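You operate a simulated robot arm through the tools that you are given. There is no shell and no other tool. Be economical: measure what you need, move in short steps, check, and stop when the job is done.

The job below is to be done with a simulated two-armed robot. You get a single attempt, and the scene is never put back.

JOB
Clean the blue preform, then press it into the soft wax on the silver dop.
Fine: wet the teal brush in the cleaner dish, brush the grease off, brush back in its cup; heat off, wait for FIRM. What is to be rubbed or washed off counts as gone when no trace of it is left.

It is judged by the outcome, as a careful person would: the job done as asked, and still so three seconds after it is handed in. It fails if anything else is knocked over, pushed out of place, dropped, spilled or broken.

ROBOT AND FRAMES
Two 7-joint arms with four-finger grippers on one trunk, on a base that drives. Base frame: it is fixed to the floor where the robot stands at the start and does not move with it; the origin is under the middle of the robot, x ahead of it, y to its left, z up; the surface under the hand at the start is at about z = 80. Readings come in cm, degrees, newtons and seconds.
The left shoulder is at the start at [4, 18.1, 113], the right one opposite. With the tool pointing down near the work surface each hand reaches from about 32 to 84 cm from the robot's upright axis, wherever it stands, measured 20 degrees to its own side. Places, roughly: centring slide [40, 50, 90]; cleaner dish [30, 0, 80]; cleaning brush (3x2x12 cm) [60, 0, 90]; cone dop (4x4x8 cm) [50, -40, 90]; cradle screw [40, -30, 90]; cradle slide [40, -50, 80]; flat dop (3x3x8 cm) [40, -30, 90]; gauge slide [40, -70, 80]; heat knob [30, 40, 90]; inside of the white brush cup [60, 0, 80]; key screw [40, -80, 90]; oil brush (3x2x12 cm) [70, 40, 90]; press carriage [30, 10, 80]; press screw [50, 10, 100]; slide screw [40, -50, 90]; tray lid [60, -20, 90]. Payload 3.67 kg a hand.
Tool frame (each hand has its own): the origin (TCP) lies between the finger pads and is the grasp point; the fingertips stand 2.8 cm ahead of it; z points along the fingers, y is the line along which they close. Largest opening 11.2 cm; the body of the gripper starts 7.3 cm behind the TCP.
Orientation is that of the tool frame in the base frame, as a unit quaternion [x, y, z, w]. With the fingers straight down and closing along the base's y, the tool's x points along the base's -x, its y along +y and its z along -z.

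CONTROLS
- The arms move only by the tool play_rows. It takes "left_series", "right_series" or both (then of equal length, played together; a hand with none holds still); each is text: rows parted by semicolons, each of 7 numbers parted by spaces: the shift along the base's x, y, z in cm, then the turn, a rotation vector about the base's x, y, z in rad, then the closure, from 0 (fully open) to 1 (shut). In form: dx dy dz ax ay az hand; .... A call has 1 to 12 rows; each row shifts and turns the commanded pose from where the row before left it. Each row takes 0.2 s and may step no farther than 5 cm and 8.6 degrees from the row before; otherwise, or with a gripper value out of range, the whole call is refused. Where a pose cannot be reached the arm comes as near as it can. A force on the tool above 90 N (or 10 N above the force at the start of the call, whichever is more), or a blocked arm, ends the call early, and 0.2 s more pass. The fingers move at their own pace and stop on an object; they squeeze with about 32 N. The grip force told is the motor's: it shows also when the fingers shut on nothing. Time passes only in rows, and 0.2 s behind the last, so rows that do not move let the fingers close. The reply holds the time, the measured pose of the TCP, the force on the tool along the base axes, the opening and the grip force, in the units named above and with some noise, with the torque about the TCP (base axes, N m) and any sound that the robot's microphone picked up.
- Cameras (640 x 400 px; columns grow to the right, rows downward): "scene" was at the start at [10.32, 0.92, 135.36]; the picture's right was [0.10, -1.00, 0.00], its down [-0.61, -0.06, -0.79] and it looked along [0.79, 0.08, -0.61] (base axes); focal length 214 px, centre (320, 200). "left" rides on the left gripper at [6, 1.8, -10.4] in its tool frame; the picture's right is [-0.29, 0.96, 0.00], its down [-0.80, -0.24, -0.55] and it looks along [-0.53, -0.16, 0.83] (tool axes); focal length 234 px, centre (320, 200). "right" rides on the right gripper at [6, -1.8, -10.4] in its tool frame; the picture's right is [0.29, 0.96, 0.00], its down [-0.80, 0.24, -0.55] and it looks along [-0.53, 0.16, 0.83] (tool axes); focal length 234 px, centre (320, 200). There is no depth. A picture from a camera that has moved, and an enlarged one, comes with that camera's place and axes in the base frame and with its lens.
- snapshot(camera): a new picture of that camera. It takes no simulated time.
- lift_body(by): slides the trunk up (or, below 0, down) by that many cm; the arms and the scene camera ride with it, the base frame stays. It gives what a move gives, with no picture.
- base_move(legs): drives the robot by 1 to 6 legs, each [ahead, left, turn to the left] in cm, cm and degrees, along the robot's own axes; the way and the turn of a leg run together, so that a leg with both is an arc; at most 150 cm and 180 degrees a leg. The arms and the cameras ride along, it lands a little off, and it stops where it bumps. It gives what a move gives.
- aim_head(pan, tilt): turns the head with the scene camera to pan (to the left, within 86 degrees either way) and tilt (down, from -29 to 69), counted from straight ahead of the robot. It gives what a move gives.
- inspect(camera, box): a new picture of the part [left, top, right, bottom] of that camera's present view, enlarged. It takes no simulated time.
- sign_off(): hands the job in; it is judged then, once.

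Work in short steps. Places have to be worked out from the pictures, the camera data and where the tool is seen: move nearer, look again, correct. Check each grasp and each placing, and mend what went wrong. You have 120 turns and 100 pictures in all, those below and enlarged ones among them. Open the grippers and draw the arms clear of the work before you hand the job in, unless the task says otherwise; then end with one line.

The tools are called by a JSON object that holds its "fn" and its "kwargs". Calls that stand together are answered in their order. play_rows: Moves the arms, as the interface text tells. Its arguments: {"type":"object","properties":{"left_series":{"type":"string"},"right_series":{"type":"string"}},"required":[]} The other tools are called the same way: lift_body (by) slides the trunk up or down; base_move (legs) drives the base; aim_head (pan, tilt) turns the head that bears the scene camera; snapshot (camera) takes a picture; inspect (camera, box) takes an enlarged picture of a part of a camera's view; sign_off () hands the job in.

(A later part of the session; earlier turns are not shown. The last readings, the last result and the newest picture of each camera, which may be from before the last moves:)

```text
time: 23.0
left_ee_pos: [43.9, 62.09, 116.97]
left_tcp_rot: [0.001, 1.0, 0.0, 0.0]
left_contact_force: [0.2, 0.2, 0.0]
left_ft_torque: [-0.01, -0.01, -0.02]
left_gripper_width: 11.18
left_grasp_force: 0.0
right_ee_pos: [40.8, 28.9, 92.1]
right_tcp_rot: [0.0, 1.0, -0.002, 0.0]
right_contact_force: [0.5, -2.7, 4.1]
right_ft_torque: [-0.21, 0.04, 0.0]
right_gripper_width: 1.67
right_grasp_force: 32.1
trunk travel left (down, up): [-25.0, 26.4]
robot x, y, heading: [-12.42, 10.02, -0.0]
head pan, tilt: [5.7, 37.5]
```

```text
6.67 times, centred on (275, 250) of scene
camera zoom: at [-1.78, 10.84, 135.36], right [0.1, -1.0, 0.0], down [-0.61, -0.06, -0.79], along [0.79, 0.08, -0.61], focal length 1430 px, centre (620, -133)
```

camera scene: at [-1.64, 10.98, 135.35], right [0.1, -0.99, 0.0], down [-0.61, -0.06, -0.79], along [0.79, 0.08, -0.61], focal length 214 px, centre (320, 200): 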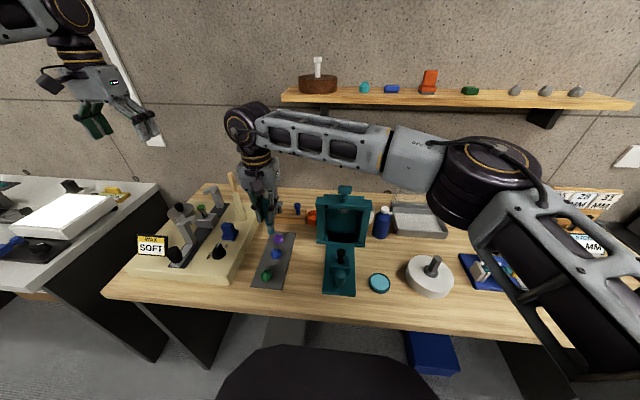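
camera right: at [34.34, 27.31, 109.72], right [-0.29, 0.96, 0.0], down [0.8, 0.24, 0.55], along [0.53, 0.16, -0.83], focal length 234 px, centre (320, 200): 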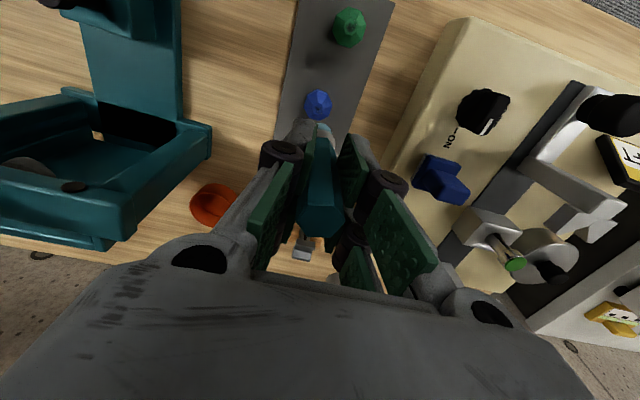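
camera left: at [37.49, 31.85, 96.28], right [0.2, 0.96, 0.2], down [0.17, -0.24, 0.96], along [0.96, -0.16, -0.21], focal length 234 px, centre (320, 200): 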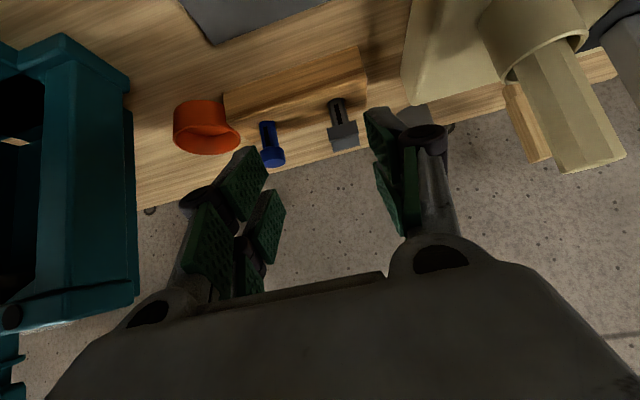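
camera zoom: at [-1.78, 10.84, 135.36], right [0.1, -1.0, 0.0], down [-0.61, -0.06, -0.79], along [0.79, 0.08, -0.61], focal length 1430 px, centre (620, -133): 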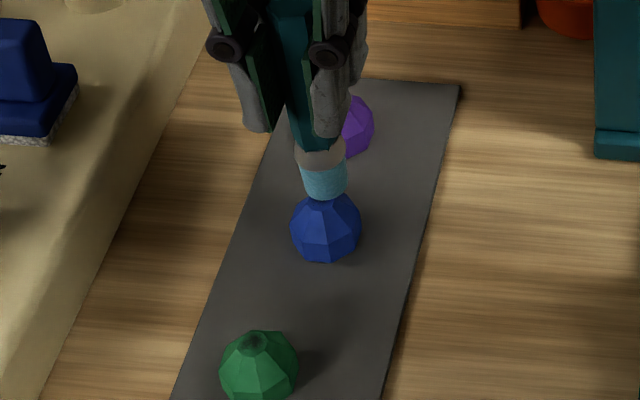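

The grease is already fainter and the stone hasn't shifted. I keep stroking in both directions, a little longer.

{"fn": "play_rows", "kwargs": {"right_series": "-0.7 0.2 0 0 0 0 1;0.7 0 0 0 0 0 1;0.6 0 0 0 0 0 1;-0.6 -0.2 0 0 0 0 1;-0.7 -0.2 0 0 0 0 1;0.7 0 0 0 0 0 1;0.6 0 0 0 0 0 1;-0.6 0.2 0 0 0 0 1;0 0.7 0 0 0 0 1;0 -0.7 0 0 0 0 1;0 -0.7 0 0 0 0 1;0 0.7 0 0 0 0 1"}}

{"fn": "play_rows", "kwargs": {"right_series": "-0.7 0 0 0 0 0 1;0.7 0 0 0 0 0 1;0.6 0 0 0 0 0 1;-0.6 0 0 0 0 0 1;-0.7 0 0 0 0 0 1;0.7 0 0 0 0 0 1;0 0 2 0 0 0 1;3 0 3 0 0 0 1;2 0 3 0 0 0 1"}}

{"fn": "inspect", "kwargs": {"camera": "right", "box": [240, 0, 400, 140]}}

{"fn": "inspect", "kwargs": {"camera": "scene", "box": [240, 220, 310, 280]}}

```text
time: 25.6
left_ee_pos: [43.96, 62.12, 116.95]
left_tcp_rot: [0.0, 1.0, 0.0, -0.001]
left_contact_force: [0.7, 0.6, 0.1]
left_ft_torque: [-0.01, -0.03, 0.01]
left_gripper_width: 11.2
left_grasp_force: 0.0
right_ee_pos: [40.98, 28.82, 92.38]
right_tcp_rot: [0.0, 1.0, 0.001, 0.0]
right_contact_force: [-0.1, -0.8, -1.0]
right_ft_torque: [0.01, -0.03, 0.02]
right_gripper_width: 1.65
right_grasp_force: 32.1
trunk travel left (down, up): [-25.0, 26.4]
robot x, y, heading: [-12.17, 10.19, -0.1]
head pan, tilt: [5.7, 37.5]
```

```text
time: 27.6
left_ee_pos: [43.99, 62.15, 117.04]
left_tcp_rot: [0.0, 1.0, 0.0, 0.001]
left_contact_force: [0.1, -1.1, -0.1]
left_ft_torque: [-0.01, 0.0, -0.02]
left_gripper_width: 11.19
left_grasp_force: 0.1
right_ee_pos: [45.8, 28.57, 100.19]
right_tcp_rot: [0.001, 1.0, 0.001, 0.0]
right_contact_force: [-0.4, 0.6, -0.8]
right_ft_torque: [0.0, 0.02, 0.0]
right_gripper_width: 1.65
right_grasp_force: 31.8
trunk travel left (down, up): [-25.0, 26.4]
robot x, y, heading: [-12.13, 10.04, -0.0]
head pan, tilt: [5.7, 37.5]
```

```text
2.86 times, centred on (320, 70) of right
camera zoom: at [39.9, 26.83, 110.46], right [-0.29, 0.96, 0.0], down [0.8, 0.24, 0.55], along [0.53, 0.16, -0.83], focal length 669 px, centre (320, 571)
```

zoom: 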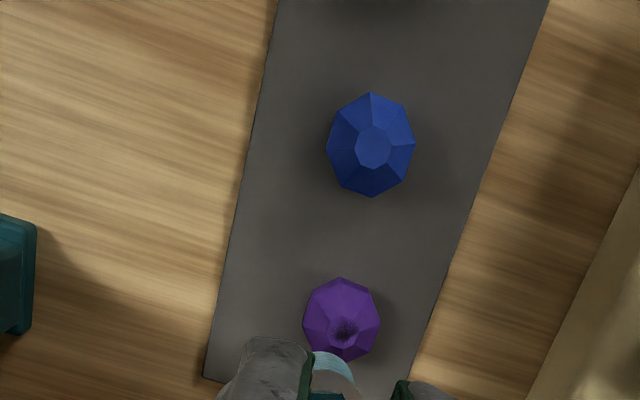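

```text
6.67 times, centred on (275, 250) of scene
camera zoom: at [-1.78, 10.87, 135.37], right [0.1, -0.99, 0.0], down [-0.61, -0.06, -0.79], along [0.79, 0.08, -0.61], focal length 1430 px, centre (620, -133)
```

zoom: 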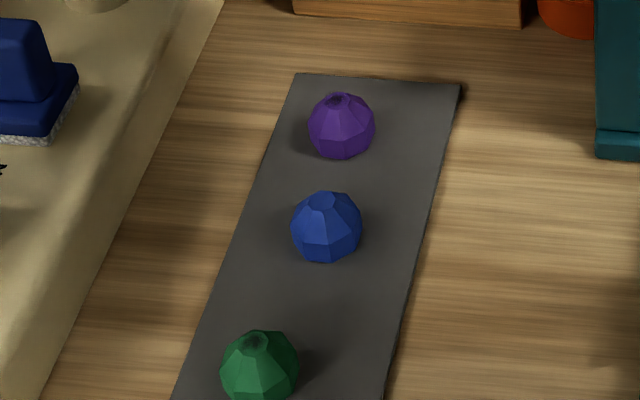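

The facet looks clean. I check it at the greatest enlargement.

{"fn": "inspect", "kwargs": {"camera": "right", "box": [318, 20, 348, 50]}}

```text
13.33 times, centred on (333, 35) of right
camera zoom: at [39.9, 26.83, 110.46], right [-0.29, 0.96, 0.0], down [0.8, 0.24, 0.55], along [0.53, 0.16, -0.83], focal length 3122 px, centre (147, 2400)
```

zoom: 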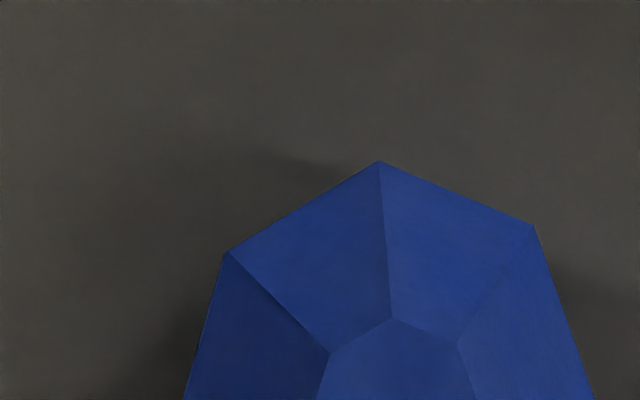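

That clipped the facet, so I take the facet region again with the box set a little lower.

{"fn": "inspect", "kwargs": {"camera": "right", "box": [320, 36, 348, 56]}}

```text
16.00 times, centred on (334, 46) of right
camera zoom: at [39.9, 26.83, 110.46], right [-0.29, 0.96, 0.0], down [0.8, 0.24, 0.55], along [0.53, 0.16, -0.83], focal length 3747 px, centre (96, 2664)
```

zoom: 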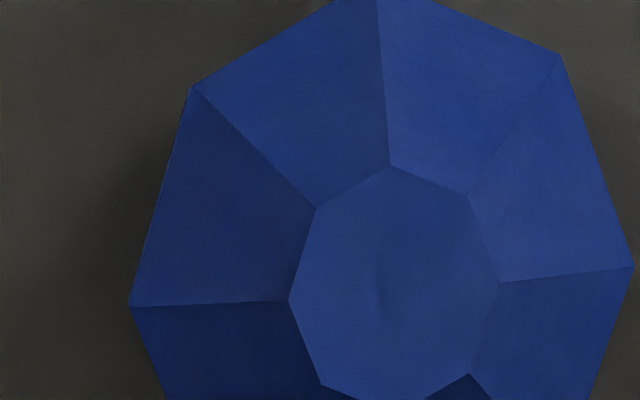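

There is still a very faint smudge in the middle. I go back for another round of strokes with slightly more contact.

{"fn": "play_rows", "kwargs": {"right_series": "-2.4 0.1 -3 0 0 0 1;-2.4 0.15 -3 0 0 0 1;0 0 -1.9 0 0 0 1;0 0 -0.3 0 0 0 1;0 0 0 0 0 0 1"}}

{"fn": "play_rows", "kwargs": {"right_series": "-0.5 0 0 0 0 0 1;0.5 0 0 0 0 0 1;0.5 0 0 0 0 0 1;-0.5 0 0 0 0 0 1;0 0.5 0 0 0 0 1;0 -0.5 0 0 0 0 1;0 -0.5 0 0 0 0 1;0 0.5 0 0 0 0 1;-0.5 0 0 0 0 0 1;0.5 0 0 0 0 0 1;0.5 0 0 0 0 0 1;-0.5 0 0 0 0 0 1"}}

```text
time: 28.8
left_ee_pos: [44.02, 61.95, 116.98]
left_tcp_rot: [0.0, 1.0, 0.0, -0.001]
left_contact_force: [0.7, 0.0, 0.0]
left_ft_torque: [-0.06, 0.03, 0.0]
left_gripper_width: 11.18
left_grasp_force: 0.0
right_ee_pos: [41.24, 29.23, 92.0]
right_tcp_rot: [0.0, 1.0, -0.001, 0.0]
right_contact_force: [1.0, -0.3, 8.6]
right_ft_torque: [-0.08, 0.0, -0.03]
right_gripper_width: 1.67
right_grasp_force: 32.5
trunk travel left (down, up): [-25.0, 26.4]
robot x, y, heading: [-12.17, 10.24, 0.2]
head pan, tilt: [5.7, 37.5]
```

```text
time: 31.4
left_ee_pos: [43.87, 61.97, 117.05]
left_tcp_rot: [0.0, 1.0, 0.0, 0.0]
left_contact_force: [-0.3, 0.3, -0.3]
left_ft_torque: [-0.01, 0.03, -0.03]
left_gripper_width: 11.2
left_grasp_force: 0.1
right_ee_pos: [40.97, 29.06, 91.94]
right_tcp_rot: [0.0, 1.0, 0.001, 0.001]
right_contact_force: [3.1, 2.4, 21.9]
right_ft_torque: [0.27, -0.24, -0.02]
right_gripper_width: 1.66
right_grasp_force: 31.7
trunk travel left (down, up): [-25.0, 26.4]
robot x, y, heading: [-12.02, 10.0, -0.2]
head pan, tilt: [5.7, 37.5]
```

Good contact throughout. One more round of strokes at an offset, then I lift and look.

{"fn": "play_rows", "kwargs": {"right_series": "-0.6 -0.3 0.05 0 0 0 1;0.6 0 0 0 0 0 1;0.5 0 0 0 0 0 1;-0.5 0 0 0 0 0 1;0 0.5 0 0 0 0 1;0 -0.8 0 0 0 0 1;0 0.6 0 0 0 0 1;0 0 1 0 0 0 1;1 0 3 0 0 0 1;4 0 3 0 0 0 1;0 0 1.5 0 0 0 1"}}

{"fn": "inspect", "kwargs": {"camera": "right", "box": [320, 36, 348, 56]}}

{"fn": "snapshot", "kwargs": {"camera": "right"}}

```text
time: 33.8
left_ee_pos: [43.98, 62.05, 117.04]
left_tcp_rot: [-0.001, 1.0, 0.001, 0.0]
left_contact_force: [-0.8, 0.7, -0.5]
left_ft_torque: [0.02, 0.0, -0.01]
left_gripper_width: 11.2
left_grasp_force: 0.1
right_ee_pos: [46.01, 29.01, 100.34]
right_tcp_rot: [0.0, 1.0, 0.0, 0.001]
right_contact_force: [-0.4, 0.7, -0.2]
right_ft_torque: [0.01, -0.01, 0.03]
right_gripper_width: 1.65
right_grasp_force: 32.0
trunk travel left (down, up): [-25.0, 26.4]
robot x, y, heading: [-11.92, 9.89, -0.0]
head pan, tilt: [5.7, 37.5]
```

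```text
16.00 times, centred on (334, 46) of right
camera zoom: at [39.99, 27.24, 110.73], right [-0.29, 0.96, 0.0], down [0.8, 0.24, 0.55], along [0.53, 0.16, -0.83], focal length 3747 px, centre (96, 2664)
```

zoom: 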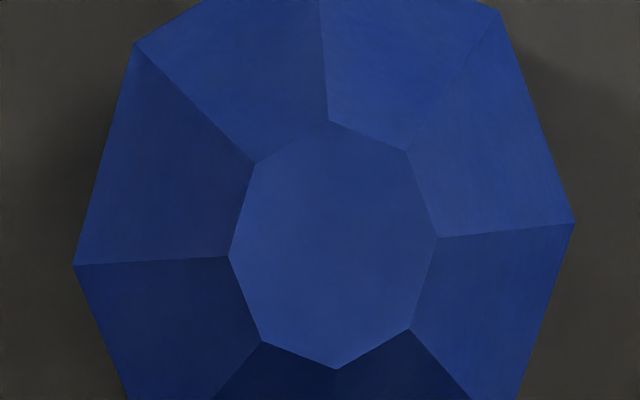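

```text
56 pictures are left
camera right: at [39.99, 27.24, 110.73], right [-0.29, 0.96, 0.0], down [0.8, 0.24, 0.55], along [0.53, 0.16, -0.83], focal length 234 px, centre (320, 200)
```

right: 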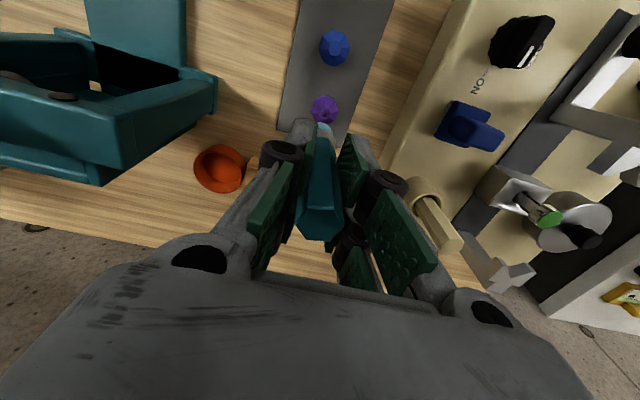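

No trace left on the facet. Now I return the brush: up high, over to above the white cup.

{"fn": "play_rows", "kwargs": {"right_series": "0 0 4.5 0 0 0 1;0 0 4.5 0 0 0 1;2 -4 1 0 0 0 1;2 -4.2 0 0 0 0 1;2 -4.2 0 0 0 0 1;2 -4.2 0 0 0 0 1;2 -4.2 0 0 0 0 1;2 -4.2 0 0 0 0 1;2.2 -4 0 0 0 0 1;0 -0.4 -3 0 0 0 1;0 0 -4 0 0 0 1"}}

{"fn": "snapshot", "kwargs": {"camera": "right"}}

{"fn": "inspect", "kwargs": {"camera": "scene", "box": [320, 150, 440, 260]}}

```text
time: 36.2
left_ee_pos: [44.1, 61.98, 117.05]
left_tcp_rot: [0.0, 1.0, 0.001, 0.0]
left_contact_force: [0.3, 0.3, 0.1]
left_ft_torque: [0.02, -0.01, -0.05]
left_gripper_width: 11.19
left_grasp_force: 0.1
right_ee_pos: [60.32, -0.5, 103.32]
right_tcp_rot: [0.001, 1.0, 0.0, 0.0]
right_contact_force: [-0.4, 0.2, -1.0]
right_ft_torque: [-0.01, -0.01, 0.0]
right_gripper_width: 1.68
right_grasp_force: 32.1
trunk travel left (down, up): [-25.0, 26.4]
robot x, y, heading: [-11.84, 9.65, 0.2]
head pan, tilt: [5.7, 37.5]
```

```text
55 pictures are left
camera right: at [54.5, -2.25, 113.68], right [-0.29, 0.96, 0.0], down [0.8, 0.24, 0.55], along [0.53, 0.16, -0.83], focal length 234 px, centre (320, 200)
```

right: 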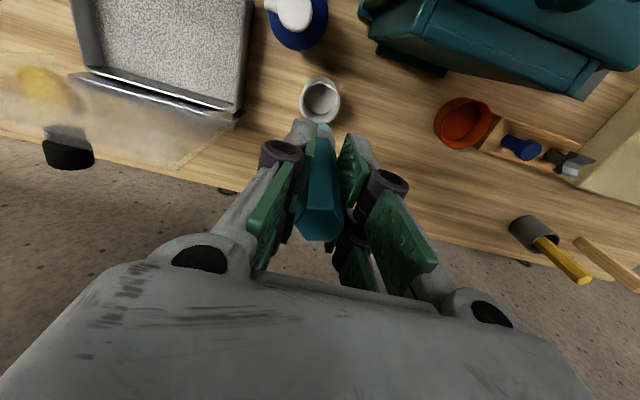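

```text
3.64 times, centred on (380, 205) of scene
camera zoom: at [-1.71, 10.76, 135.36], right [0.1, -1.0, 0.0], down [-0.61, -0.06, -0.79], along [0.79, 0.08, -0.61], focal length 780 px, centre (102, 182)
```

zoom: 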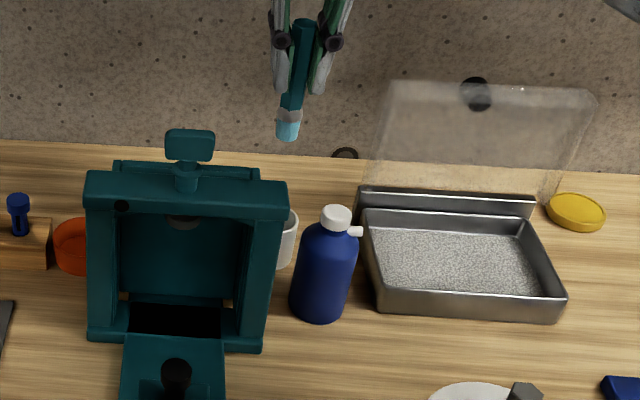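

The brush looks aligned over the cup, whose centre is at about (59.6, -0.7). I lower to just above the rim and check.

{"fn": "play_rows", "kwargs": {"right_series": "0 -0.1 -4 0 0 0 1;0 0 -3.6 0 0 0 1;0 0 0 0 0 0 1"}}

{"fn": "inspect", "kwargs": {"camera": "right", "box": [270, 60, 370, 140]}}

{"fn": "inspect", "kwargs": {"camera": "scene", "box": [340, 170, 420, 240]}}

```text
time: 37.0
left_ee_pos: [43.98, 62.14, 116.9]
left_tcp_rot: [0.0, 1.0, 0.0, -0.001]
left_contact_force: [0.5, 0.9, 0.5]
left_ft_torque: [0.0, 0.0, 0.04]
left_gripper_width: 11.21
left_grasp_force: 0.1
right_ee_pos: [60.41, -0.28, 95.79]
right_tcp_rot: [0.001, 1.0, 0.0, 0.0]
right_contact_force: [0.1, -0.5, -0.4]
right_ft_torque: [0.02, 0.0, 0.01]
right_gripper_width: 1.67
right_grasp_force: 32.0
trunk travel left (down, up): [-25.0, 26.4]
robot x, y, heading: [-11.99, 10.22, 0.3]
head pan, tilt: [5.7, 37.5]
```

```text
5.00 times, centred on (320, 100) of right
camera zoom: at [54.45, -2.11, 106.21], right [-0.29, 0.96, 0.0], down [0.8, 0.24, 0.55], along [0.53, 0.16, -0.83], focal length 1171 px, centre (320, 700)
```

zoom: 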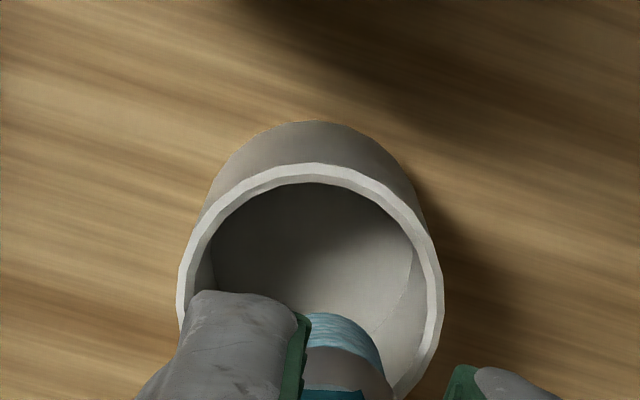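

```text
5.71 times, centred on (380, 205) of scene
camera zoom: at [-1.77, 10.86, 135.37], right [0.1, -0.99, 0.0], down [-0.61, -0.06, -0.79], along [0.79, 0.08, -0.61], focal length 1226 px, centre (-23, 171)
```

zoom: 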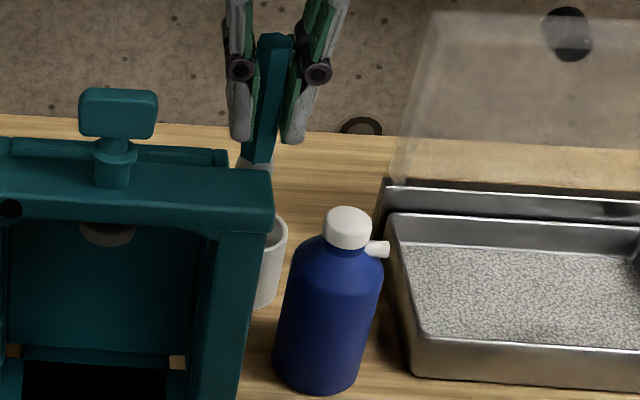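

The cup is roomy, about 4 cm inside, and the bristles sit about 0.45 cm off its centre in x and in y. I correct and lower the brush to near its old height.

{"fn": "play_rows", "kwargs": {"right_series": "-0.4 -0.4 0 0 0 0 1;0 0 -2.5 0 0 0 1;0 0 -2.5 0 0 0 1;0 0 -0.8 0 0 0 1;0 0 0 0 0 0 1"}}

{"fn": "inspect", "kwargs": {"camera": "right", "box": [250, 60, 390, 250]}}

```text
time: 38.2
left_ee_pos: [44.09, 62.07, 116.9]
left_tcp_rot: [-0.001, 1.0, -0.001, 0.0]
left_contact_force: [0.0, 0.2, -0.6]
left_ft_torque: [0.01, -0.03, 0.02]
left_gripper_width: 11.21
left_grasp_force: 0.1
right_ee_pos: [59.85, -0.61, 89.85]
right_tcp_rot: [0.0, 1.0, 0.0, 0.001]
right_contact_force: [0.8, 0.7, 0.0]
right_ft_torque: [0.0, 0.0, -0.01]
right_gripper_width: 1.64
right_grasp_force: 31.8
trunk travel left (down, up): [-25.0, 26.4]
robot x, y, heading: [-11.97, 9.91, 0.0]
head pan, tilt: [5.7, 37.5]
```

```text
2.11 times, centred on (320, 155) of right
camera zoom: at [53.86, -2.45, 100.39], right [-0.29, 0.96, 0.0], down [0.8, 0.24, 0.55], along [0.53, 0.16, -0.83], focal length 493 px, centre (320, 295)
```

zoom: 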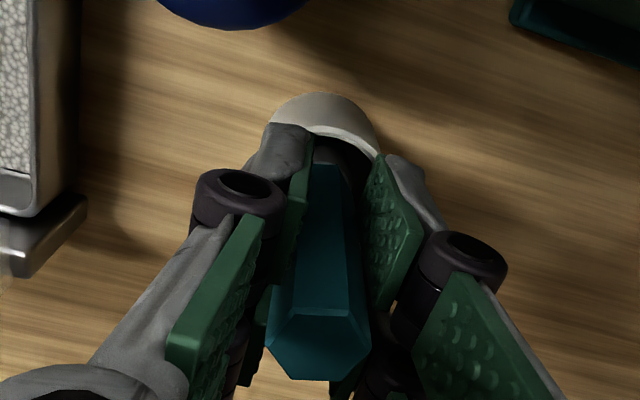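

The brush is inside the cup with no load. I lower by a touch more, open, and rise.

{"fn": "play_rows", "kwargs": {"right_series": "0 0 -0.2 0 0 0 1;0 0 0 0 0 0 0.8;0 0 0 0 0 0 0.5;0 0 0 0 0 0 0.35;0 0 2 0 0 0 0.35;0 0 4 0 0 0 0.35;0 0 5 0 0 0 0.35"}}

{"fn": "inspect", "kwargs": {"camera": "right", "box": [230, 50, 410, 200]}}

{"fn": "snapshot", "kwargs": {"camera": "scene"}}

```text
time: 39.8
left_ee_pos: [43.88, 62.1, 117.01]
left_tcp_rot: [0.0, 1.0, 0.0, 0.0]
left_contact_force: [-1.0, -0.4, -0.3]
left_ft_torque: [0.02, -0.01, 0.01]
left_gripper_width: 11.22
left_grasp_force: 0.1
right_ee_pos: [59.96, -0.68, 101.15]
right_tcp_rot: [-0.001, 1.0, -0.001, 0.0]
right_contact_force: [-0.4, 1.1, 1.1]
right_ft_torque: [0.01, -0.02, 0.02]
right_gripper_width: 7.29
right_grasp_force: 0.1
trunk travel left (down, up): [-25.0, 26.4]
robot x, y, heading: [-12.25, 10.13, 0.1]
head pan, tilt: [5.7, 37.5]
```

```text
2.67 times, centred on (320, 125) of right
camera zoom: at [53.98, -2.46, 111.48], right [-0.29, 0.96, 0.0], down [0.8, 0.24, 0.55], along [0.53, 0.16, -0.83], focal length 624 px, centre (320, 400)
```

zoom: 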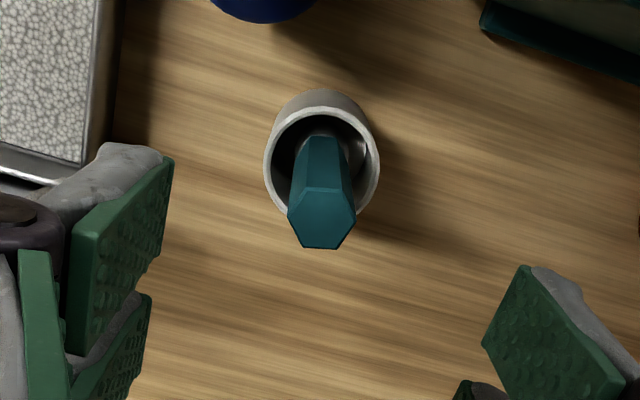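

```text
49 pictures are left
camera scene: at [-1.85, 10.89, 135.37], right [0.1, -0.99, 0.0], down [-0.6, -0.06, -0.79], along [0.79, 0.08, -0.61], focal length 214 px, centre (320, 200)
```

scene: 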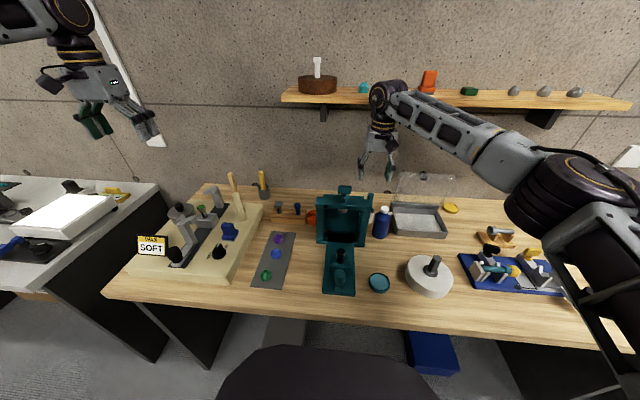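

The brush stands in its cup again. The right hand goes up and aside while the left hand travels to above the blue preform.

{"fn": "play_rows", "kwargs": {"right_series": "0 0 4 0 0 0 0.35;0 -2 4 0 0 0 0.35;-2 -4 2 0 0 0 0.35;-2 -4 0 0 0 0 0.35;-2 -4 0 0 0 0 0.35;0 -4 0 0 0 0 0.35;0 0 0 0 0 0 0.35;0 0 0 0 0 0 0.35;0 0 0 0 0 0 0.35", "left_series": "-0.5 -4.3 0 0 0 0 0.3;-0.5 -4.3 0 0 0 0 0.3;-0.5 -4.3 -1 0 0 0 0.3;-0.5 -4.3 -2 0 0 0 0.3;-0.5 -4.3 -2 0 0 0 0.4;-0.5 -4.3 -2 0 0 0 0.45;-0.5 -4.3 -2 0 0 0 0.45;-0.5 -3.1 -3 0 0 0 0.45;0 0 -4 0 0 0 0.45"}}

{"fn": "snapshot", "kwargs": {"camera": "left"}}

```text
time: 41.8
left_ee_pos: [39.91, 28.75, 100.83]
left_tcp_rot: [-0.001, 1.0, -0.001, 0.0]
left_contact_force: [0.3, -0.3, 0.6]
left_ft_torque: [-0.03, 0.0, -0.03]
left_gripper_width: 6.18
left_grasp_force: 0.1
right_ee_pos: [53.6, -18.59, 110.88]
right_tcp_rot: [-0.001, 1.0, 0.0, 0.0]
right_contact_force: [-0.4, 0.4, -0.4]
right_ft_torque: [-0.05, -0.01, -0.02]
right_gripper_width: 7.29
right_grasp_force: 0.1
trunk travel left (down, up): [-25.0, 26.4]
robot x, y, heading: [-12.14, 10.29, -0.0]
head pan, tilt: [5.7, 37.5]
```

```text
48 pictures are left
camera left: at [33.96, 30.67, 111.24], right [0.29, 0.96, 0.0], down [0.8, -0.24, 0.55], along [0.53, -0.16, -0.83], focal length 234 px, centre (320, 200)
```

left: 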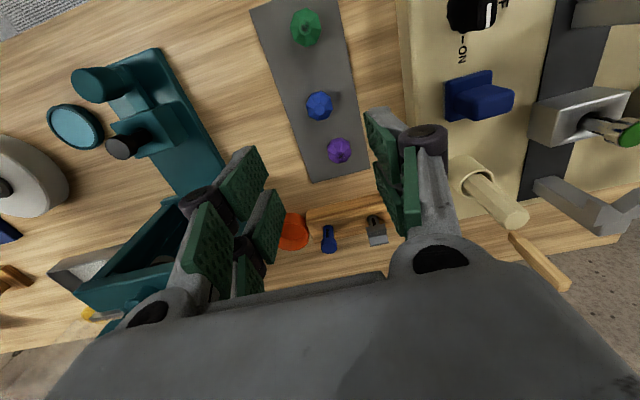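

The preform is centred below the hand at (39.8, 28.85). I descend until the fingertips are just above the mat (TCP z ≈ 83.6), then grip.

{"fn": "play_rows", "kwargs": {"left_series": "-0.1 0.1 -4 0 0 0 0.45;0 0 -4 0 0 0 0.45;0 0 -4 0 0 0 0.45;0 0 -3.5 0 0 0 0.45;0 0 -1.5 0 0 0 0.45;0 0 0 0 0 0 0.6;0 0 0 0 0 0 0.7;0 0 0 0 0 0 1;0 0 0 0 0 0 1"}}

{"fn": "inspect", "kwargs": {"camera": "scene", "box": [220, 190, 330, 290]}}

```text
time: 43.8
left_ee_pos: [39.9, 28.77, 84.22]
left_tcp_rot: [0.0, 1.0, 0.001, 0.0]
left_contact_force: [0.5, 0.0, -0.2]
left_ft_torque: [-0.02, 0.01, 0.02]
left_gripper_width: 2.92
left_grasp_force: 31.8
right_ee_pos: [53.6, -18.56, 110.82]
right_tcp_rot: [0.0, 1.0, -0.001, 0.0]
right_contact_force: [0.7, 0.4, -0.7]
right_ft_torque: [0.02, 0.0, 0.03]
right_gripper_width: 7.3
right_grasp_force: 0.1
trunk travel left (down, up): [-25.0, 26.4]
robot x, y, heading: [-12.17, 9.91, 0.0]
head pan, tilt: [5.7, 37.5]
```

```text
4.00 times, centred on (275, 240) of scene
camera zoom: at [-1.73, 10.82, 135.36], right [0.1, -0.99, 0.0], down [-0.61, -0.06, -0.79], along [0.79, 0.08, -0.61], focal length 858 px, centre (500, 40)
```

zoom: 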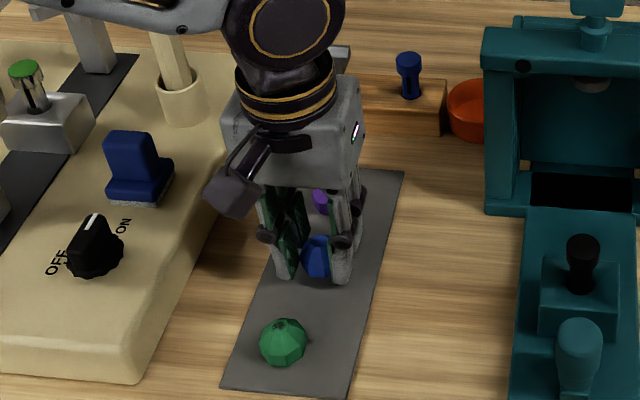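

The preform is gripped at 2.9 cm wide. I lift it and carry it to near the dop, high above.

{"fn": "play_rows", "kwargs": {"left_series": "0 0 4 0 0 0 1;0 0 5 0 0 0 1;0 0 5 0 0 0 1;0 0 5 0 0 0 1;0 0 5 0 0 0 1;1 4.5 0 0 0 0 1;1 4.7 0 0 0 0 1;1 4.7 0 0 0 0 1;1 4.7 0 0 0 0 1;0 3.5 0 0 0 0 1"}}

{"fn": "snapshot", "kwargs": {"camera": "left"}}

{"fn": "inspect", "kwargs": {"camera": "scene", "box": [140, 130, 290, 280]}}

```text
time: 46.0
left_ee_pos: [43.66, 50.95, 107.76]
left_tcp_rot: [0.001, 1.0, 0.0, 0.001]
left_contact_force: [-0.4, 0.4, -0.3]
left_ft_torque: [-0.02, 0.02, 0.02]
left_gripper_width: 2.94
left_grasp_force: 31.4
right_ee_pos: [53.48, -18.54, 110.91]
right_tcp_rot: [0.0, 1.0, 0.0, 0.0]
right_contact_force: [0.7, -0.4, 1.0]
right_ft_torque: [0.0, 0.0, -0.01]
right_gripper_width: 7.27
right_grasp_force: 0.1
trunk travel left (down, up): [-25.0, 26.4]
robot x, y, heading: [-12.53, 10.0, -0.0]
head pan, tilt: [5.7, 37.5]
```

```text
46 pictures are left
camera left: at [37.67, 52.78, 118.16], right [0.29, 0.96, 0.0], down [0.8, -0.24, 0.55], along [0.53, -0.16, -0.83], focal length 234 px, centre (320, 200)
```

left: 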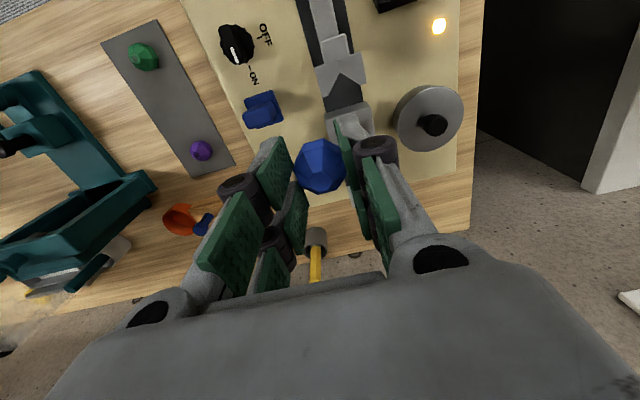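

```text
2.67 times, centred on (215, 205) of scene
camera zoom: at [-1.79, 10.89, 135.37], right [0.1, -1.0, 0.0], down [-0.61, -0.06, -0.79], along [0.79, 0.08, -0.61], focal length 572 px, centre (600, 187)
```

zoom: 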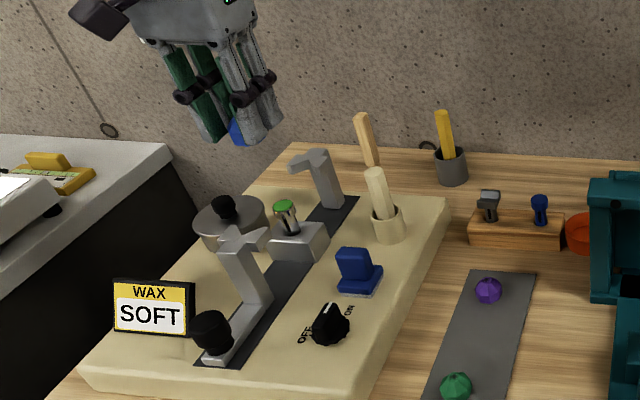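

I move over the dop's estimated place (47.1, 54); there the camera should see the dop just past the stone's edge.

{"fn": "play_rows", "kwargs": {"left_series": "3.4 2.9 0 0 0 0 1;0 0 0 0 0 0 1"}}

{"fn": "inspect", "kwargs": {"camera": "left", "box": [250, 60, 410, 200]}}

{"fn": "inspect", "kwargs": {"camera": "scene", "box": [160, 140, 260, 270]}}

```text
time: 46.6
left_ee_pos: [46.94, 53.95, 107.59]
left_tcp_rot: [0.001, 1.0, 0.0, 0.0]
left_contact_force: [-0.2, 0.5, -0.1]
left_ft_torque: [0.0, 0.01, -0.01]
left_gripper_width: 2.92
left_grasp_force: 32.1
right_ee_pos: [53.57, -18.6, 110.82]
right_tcp_rot: [0.0, 1.0, 0.0, 0.001]
right_contact_force: [-0.2, 0.2, 0.4]
right_ft_torque: [0.02, 0.0, -0.01]
right_gripper_width: 7.27
right_grasp_force: 0.1
trunk travel left (down, up): [-25.0, 26.4]
robot x, y, heading: [-11.88, 9.87, -0.1]
head pan, tilt: [5.7, 37.5]
```

```text
2.86 times, centred on (330, 130) of left
camera zoom: at [40.95, 55.77, 118.09], right [0.29, 0.96, 0.0], down [0.8, -0.24, 0.55], along [0.53, -0.16, -0.83], focal length 669 px, centre (291, 400)
```

zoom: 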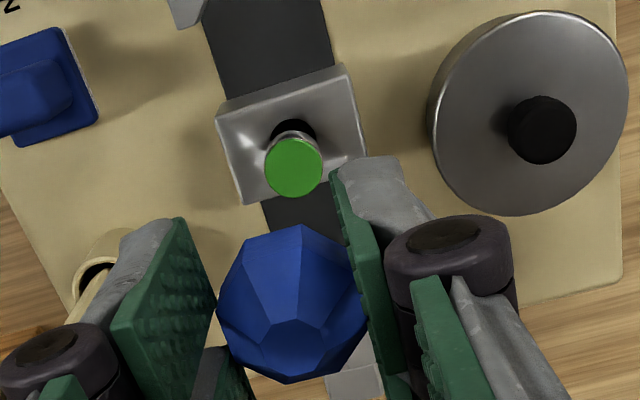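

```text
3.08 times, centred on (210, 205) of scene
camera zoom: at [-1.87, 10.8, 135.37], right [0.1, -0.99, 0.0], down [-0.6, -0.06, -0.79], along [0.79, 0.08, -0.61], focal length 660 px, centre (658, 185)
```

zoom: 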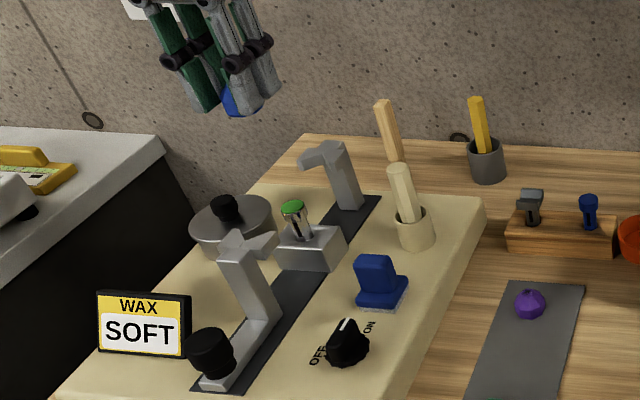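

The wax top is at about (47.45, 53.87, 91.7) and the stone hangs at about (47.25, 53.95), so I shift by (+0.2, -0.1) and lower until the stone is just above the wax.

{"fn": "play_rows", "kwargs": {"left_series": "0.2 -0.1 -4 0 0 0 1;0 0 -4 0 0 0 1;0 0 -3 0 0 0 1;0 0 0 0 0 0 1"}}

{"fn": "inspect", "kwargs": {"camera": "scene", "box": [160, 160, 260, 270]}}

{"fn": "inspect", "kwargs": {"camera": "left", "box": [250, 60, 410, 200]}}

```text
time: 47.6
left_ee_pos: [47.4, 53.81, 96.71]
left_tcp_rot: [0.001, 1.0, 0.0, 0.0]
left_contact_force: [0.4, 0.1, 0.4]
left_ft_torque: [0.01, 0.01, 0.02]
left_gripper_width: 2.89
left_grasp_force: 32.2
right_ee_pos: [53.53, -18.66, 110.84]
right_tcp_rot: [0.0, 1.0, 0.0, 0.0]
right_contact_force: [0.1, 0.8, -0.4]
right_ft_torque: [0.01, -0.03, 0.02]
right_gripper_width: 7.28
right_grasp_force: 0.1
trunk travel left (down, up): [-25.0, 26.4]
robot x, y, heading: [-11.93, 9.69, -0.2]
head pan, tilt: [5.7, 37.5]
```

```text
3.64 times, centred on (210, 215) of scene
camera zoom: at [-1.77, 10.81, 135.37], right [0.1, -0.99, 0.0], down [-0.61, -0.06, -0.79], along [0.79, 0.08, -0.61], focal length 780 px, centre (720, 146)
```

zoom: 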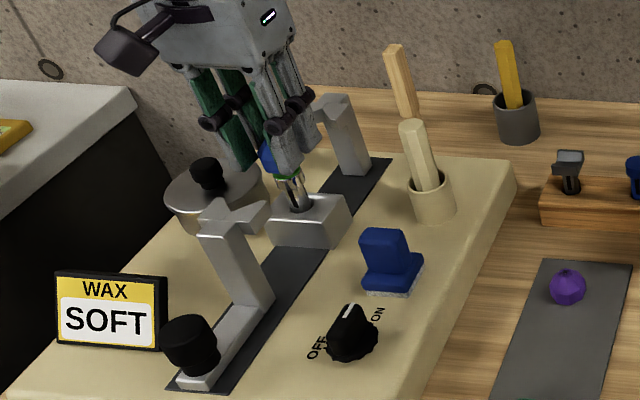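

```text
2.86 times, centred on (330, 130) of left
camera zoom: at [41.36, 55.64, 107.04], right [0.29, 0.96, 0.0], down [0.8, -0.24, 0.55], along [0.53, -0.16, -0.83], focal length 669 px, centre (291, 400)
```

zoom: 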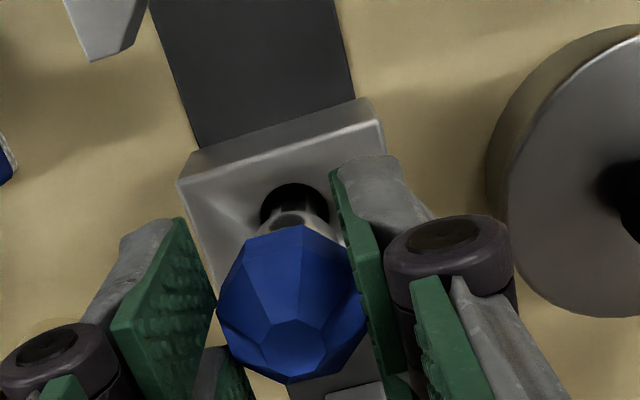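

I enlarge the gap between stone and wax to check the alignment.

{"fn": "inspect", "kwargs": {"camera": "scene", "box": [188, 188, 220, 220]}}

```text
12.50 times, centred on (204, 204) of scene
camera zoom: at [-1.77, 10.81, 135.37], right [0.1, -0.99, 0.0], down [-0.61, -0.06, -0.79], along [0.79, 0.08, -0.61], focal length 2681 px, centre (1770, 150)
```

zoom: 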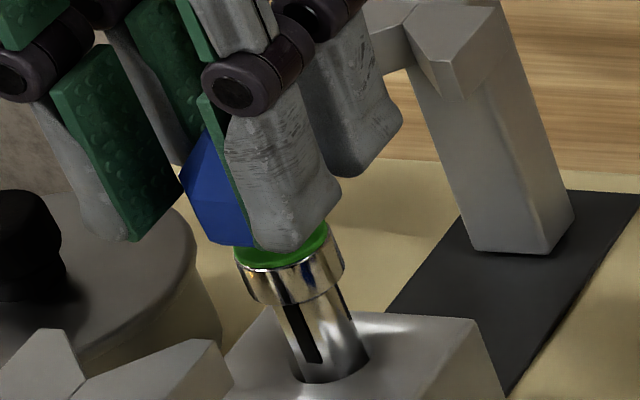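

By the left camera the stone is at (47.5, 53.87), on the dop's axis within a few millimetres. I lower slowly to make contact with the wax.

{"fn": "play_rows", "kwargs": {"left_series": "0 0 -0.4 0 0 0 1;0 0 -0.3 0 0 0 1;0 0 -0.2 0 0 0 1;0 0 0 0 0 0 1"}}

{"fn": "inspect", "kwargs": {"camera": "scene", "box": [188, 188, 220, 220]}}

```text
time: 48.6
left_ee_pos: [47.37, 53.87, 95.94]
left_tcp_rot: [0.0, 1.0, -0.001, 0.0]
left_contact_force: [-0.3, -0.4, -0.6]
left_ft_torque: [0.01, 0.01, 0.0]
left_gripper_width: 2.9
left_grasp_force: 31.9
right_ee_pos: [53.67, -18.59, 110.88]
right_tcp_rot: [0.0, 1.0, 0.0, 0.0]
right_contact_force: [-0.2, -0.8, -0.5]
right_ft_torque: [0.0, 0.01, -0.01]
right_gripper_width: 7.29
right_grasp_force: 0.1
trunk travel left (down, up): [-25.0, 26.4]
robot x, y, heading: [-12.21, 10.19, -0.2]
head pan, tilt: [5.7, 37.5]
```

```text
12.50 times, centred on (204, 204) of scene
camera zoom: at [-1.74, 10.83, 135.36], right [0.1, -0.99, 0.0], down [-0.61, -0.06, -0.79], along [0.79, 0.08, -0.61], focal length 2681 px, centre (1770, 150)
```

zoom: 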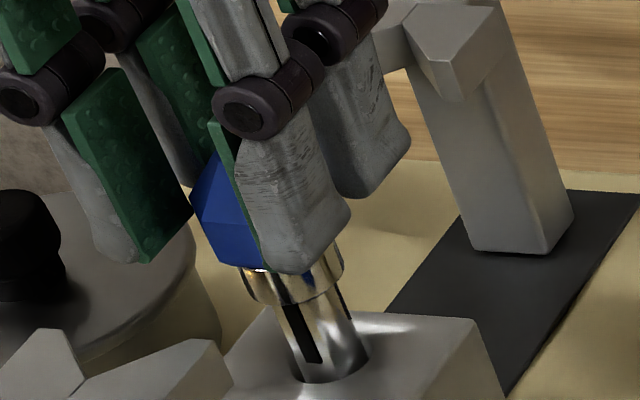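

No force yet; the stone hides the wax. I continue down in 0.15 cm steps.

{"fn": "play_rows", "kwargs": {"left_series": "0 0 -0.15 0 0 0 1;0 0 -0.15 0 0 0 1;0 0 0 0 0 0 1"}}

{"fn": "inspect", "kwargs": {"camera": "scene", "box": [188, 188, 220, 220]}}

```text
time: 49.4
left_ee_pos: [47.42, 53.87, 95.74]
left_tcp_rot: [0.0, 1.0, 0.0, 0.001]
left_contact_force: [0.6, 1.0, 3.3]
left_ft_torque: [0.01, 0.0, -0.01]
left_gripper_width: 2.91
left_grasp_force: 32.0
right_ee_pos: [53.66, -18.6, 110.98]
right_tcp_rot: [0.0, 1.0, 0.0, 0.0]
right_contact_force: [0.4, 0.3, -0.2]
right_ft_torque: [-0.01, -0.02, 0.0]
right_gripper_width: 7.28
right_grasp_force: 0.1
trunk travel left (down, up): [-25.0, 26.4]
robot x, y, heading: [-12.57, 9.9, -0.1]
head pan, tilt: [5.7, 37.5]
```

```text
12.50 times, centred on (204, 204) of scene
camera zoom: at [-1.76, 10.82, 135.37], right [0.1, -0.99, 0.0], down [-0.61, -0.06, -0.79], along [0.79, 0.08, -0.61], focal length 2681 px, centre (1770, 150)
```

zoom: 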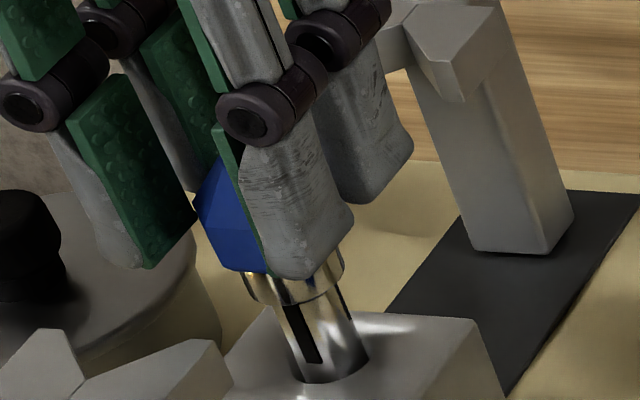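

Contact begins at 3 N. I press 0.3 cm farther in small steps and watch the force.

{"fn": "play_rows", "kwargs": {"left_series": "0 0 -0.1 0 0 0 1;0 0 -0.1 0 0 0 1;0 0 -0.1 0 0 0 1;0 0 0 0 0 0 1;0 0 0 0 0 0 1"}}

{"fn": "inspect", "kwargs": {"camera": "scene", "box": [188, 188, 220, 220]}}

```text
time: 50.6
left_ee_pos: [47.41, 53.69, 95.81]
left_tcp_rot: [0.0, 1.0, 0.0, 0.001]
left_contact_force: [0.1, 2.4, 21.5]
left_ft_torque: [0.09, -0.01, 0.02]
left_gripper_width: 2.93
left_grasp_force: 31.5
right_ee_pos: [53.41, -18.79, 110.98]
right_tcp_rot: [0.0, 1.0, 0.0, 0.0]
right_contact_force: [0.6, 0.9, -0.4]
right_ft_torque: [0.0, 0.0, -0.03]
right_gripper_width: 7.27
right_grasp_force: 0.1
trunk travel left (down, up): [-25.0, 26.4]
robot x, y, heading: [-12.07, 10.23, -0.3]
head pan, tilt: [5.7, 37.5]
```

```text
12.50 times, centred on (204, 204) of scene
camera zoom: at [-1.95, 10.71, 135.39], right [0.1, -0.99, 0.0], down [-0.6, -0.06, -0.79], along [0.79, 0.08, -0.61], focal length 2681 px, centre (1770, 150)
```

zoom: 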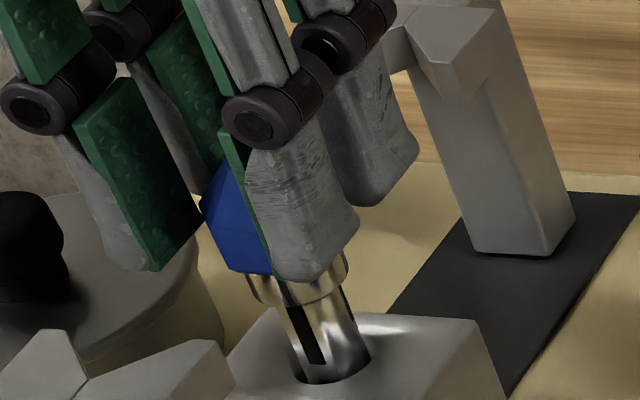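

21 N of firm pressing; the stone sits in the wax. I open the fingers gently and rise straight up, then inspect.

{"fn": "play_rows", "kwargs": {"left_series": "0 0 0 0 0 0 1;0 0 0.1 0 0 0 0.7;0 0 0 0 0 0 0.5;0 0 0 0 0 0 0.45;0 0 2 0 0 0 0.45;0 0 4 0 0 0 0.45;0 0 4 0 0 0 0.45"}}

{"fn": "inspect", "kwargs": {"camera": "scene", "box": [188, 188, 220, 220]}}

{"fn": "inspect", "kwargs": {"camera": "left", "box": [250, 60, 410, 200]}}

```text
time: 52.2
left_ee_pos: [47.44, 53.65, 105.63]
left_tcp_rot: [0.001, 1.0, -0.001, 0.0]
left_contact_force: [-1.0, 0.2, 0.4]
left_ft_torque: [0.02, 0.03, -0.01]
left_gripper_width: 6.16
left_grasp_force: 0.1
right_ee_pos: [53.69, -18.63, 110.9]
right_tcp_rot: [0.0, 1.0, -0.001, 0.0]
right_contact_force: [0.1, -0.6, 0.0]
right_ft_torque: [0.0, -0.03, 0.06]
right_gripper_width: 7.27
right_grasp_force: 0.0
trunk travel left (down, up): [-25.0, 26.4]
robot x, y, heading: [-12.15, 9.94, 0.1]
head pan, tilt: [5.7, 37.5]
```

```text
12.50 times, centred on (204, 204) of scene
camera zoom: at [-1.79, 10.77, 135.37], right [0.1, -1.0, 0.0], down [-0.61, -0.06, -0.79], along [0.79, 0.08, -0.61], focal length 2681 px, centre (1770, 150)
```

zoom: 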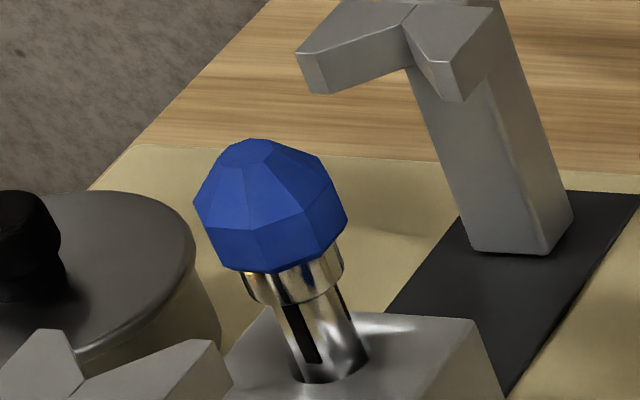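

```text
2.86 times, centred on (330, 130) of left
camera zoom: at [41.48, 55.56, 116.01], right [0.29, 0.96, 0.0], down [0.8, -0.24, 0.55], along [0.53, -0.16, -0.83], focal length 669 px, centre (291, 400)
```

zoom: 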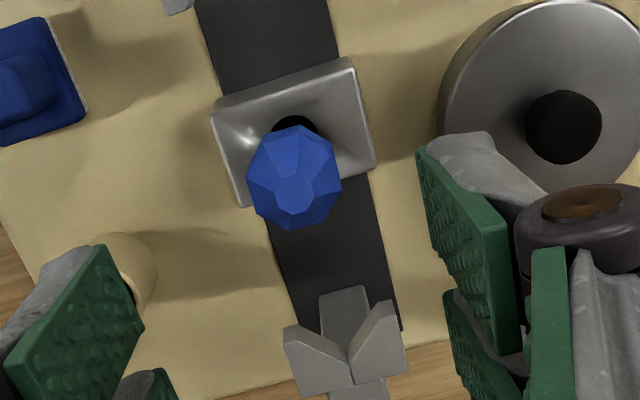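

The stone sits centred on the dop at (47.5, 53.84) and upright. Next is the heat: the knob is at about (33.5, 42.8). I move the left hand over it to look.

{"fn": "play_rows", "kwargs": {"left_series": "-3.5 -2.8 0 0 0 0 0.45;-3.5 -2.7 0 0 0 0 0.45;-3.5 -2.7 -1 0 0 0 0.45;-3.4 -2.7 -1.5 0 0 0 0.45;0 0 0 0 0 0 0.45"}}

{"fn": "inspect", "kwargs": {"camera": "left", "box": [230, 50, 430, 200]}}

{"fn": "inspect", "kwargs": {"camera": "scene", "box": [120, 170, 280, 290]}}

```text
time: 53.4
left_ee_pos: [33.79, 42.98, 103.22]
left_tcp_rot: [0.0, 1.0, 0.0, -0.001]
left_contact_force: [0.1, -0.4, -0.6]
left_ft_torque: [-0.03, 0.03, 0.04]
left_gripper_width: 6.13
left_grasp_force: 0.0
right_ee_pos: [53.61, -18.5, 110.86]
right_tcp_rot: [-0.001, 1.0, 0.0, 0.0]
right_contact_force: [0.3, -0.4, -0.1]
right_ft_torque: [-0.02, 0.01, 0.0]
right_gripper_width: 7.28
right_grasp_force: 0.0
trunk travel left (down, up): [-25.0, 26.4]
robot x, y, heading: [-11.99, 10.22, 0.2]
head pan, tilt: [5.7, 37.5]
```

```text
2.67 times, centred on (330, 125) of left
camera zoom: at [27.72, 44.85, 113.61], right [0.29, 0.96, 0.0], down [0.8, -0.24, 0.55], along [0.53, -0.16, -0.83], focal length 624 px, centre (293, 400)
```

zoom: 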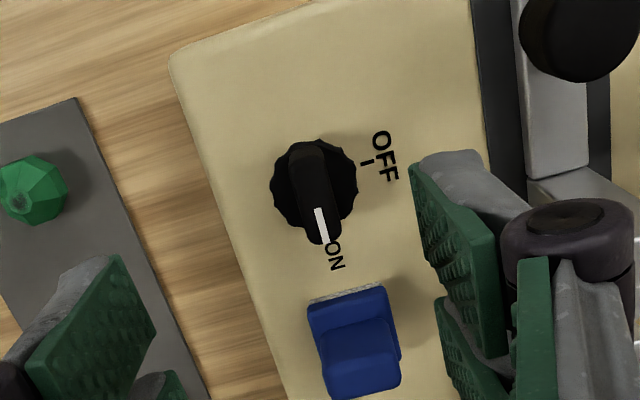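

```text
3.33 times, centred on (200, 230) of scene
camera zoom: at [-1.66, 10.87, 135.35], right [0.1, -0.99, 0.0], down [-0.61, -0.06, -0.79], along [0.79, 0.08, -0.61], focal length 715 px, centre (720, 100)
```

zoom: 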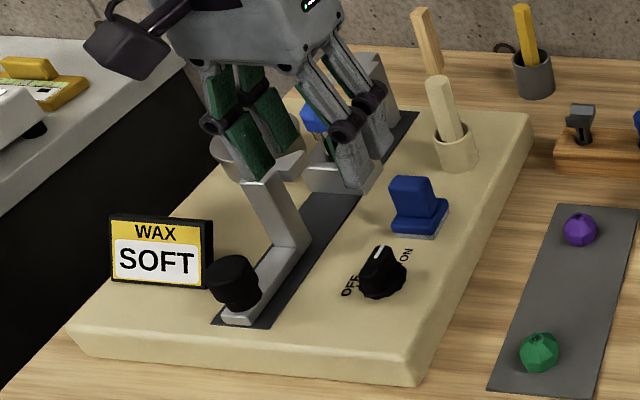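

The knob's bar is at about (34.95, 43.45, 87.5) and points along +x to ON; OFF lies toward +y, a quarter turn counter-clockwise. I go lower over it and check the centring.

{"fn": "play_rows", "kwargs": {"left_series": "1.2 0.45 -3 0 0 0 0.6;0 0 -4 0 0 0 0.65;0 0 0 0 0 0 0.65"}}

{"fn": "inspect", "kwargs": {"camera": "left", "box": [230, 70, 410, 220]}}

{"fn": "inspect", "kwargs": {"camera": "scene", "box": [170, 200, 250, 270]}}

```text
time: 54.2
left_ee_pos: [34.81, 43.43, 96.17]
left_tcp_rot: [0.0, 1.0, 0.0, 0.0]
left_contact_force: [-0.1, 0.0, 1.4]
left_ft_torque: [0.02, -0.03, 0.01]
left_gripper_width: 3.93
left_grasp_force: 0.0
right_ee_pos: [53.53, -18.66, 110.73]
right_tcp_rot: [0.0, 1.0, 0.0, 0.0]
right_contact_force: [-0.2, -0.6, 0.1]
right_ft_torque: [0.03, -0.01, 0.0]
right_gripper_width: 7.29
right_grasp_force: 0.2
trunk travel left (down, up): [-25.0, 26.4]
robot x, y, heading: [-12.72, 10.09, 0.1]
head pan, tilt: [5.7, 37.5]
```

```text
2.67 times, centred on (320, 145) of left
camera zoom: at [28.76, 45.33, 106.61], right [0.29, 0.96, 0.0], down [0.8, -0.24, 0.55], along [0.53, -0.16, -0.83], focal length 624 px, centre (320, 347)
```

zoom: 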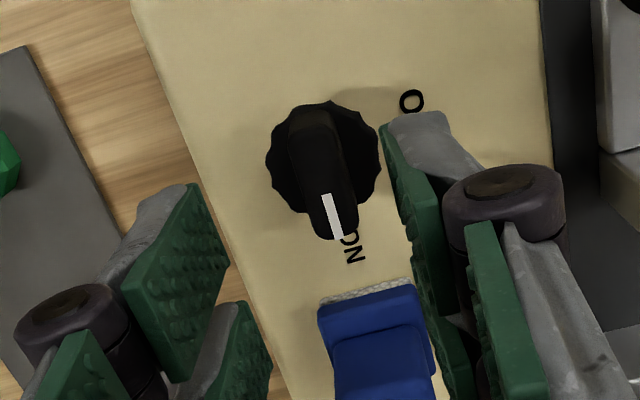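

```text
5.71 times, centred on (210, 235) of scene
camera zoom: at [-1.8, 10.79, 135.37], right [0.1, -0.99, 0.0], down [-0.61, -0.06, -0.79], along [0.79, 0.08, -0.61], focal length 1226 px, centre (949, 0)
```

zoom: 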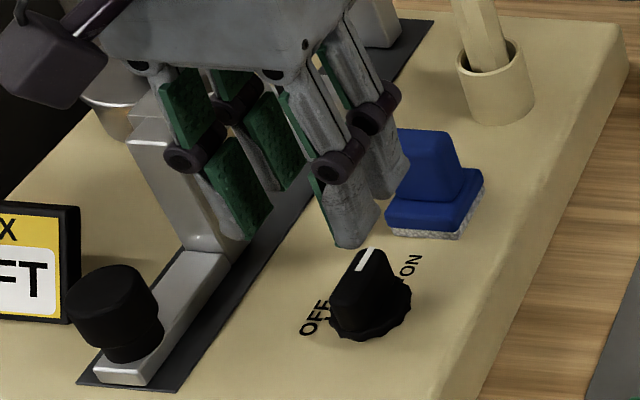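

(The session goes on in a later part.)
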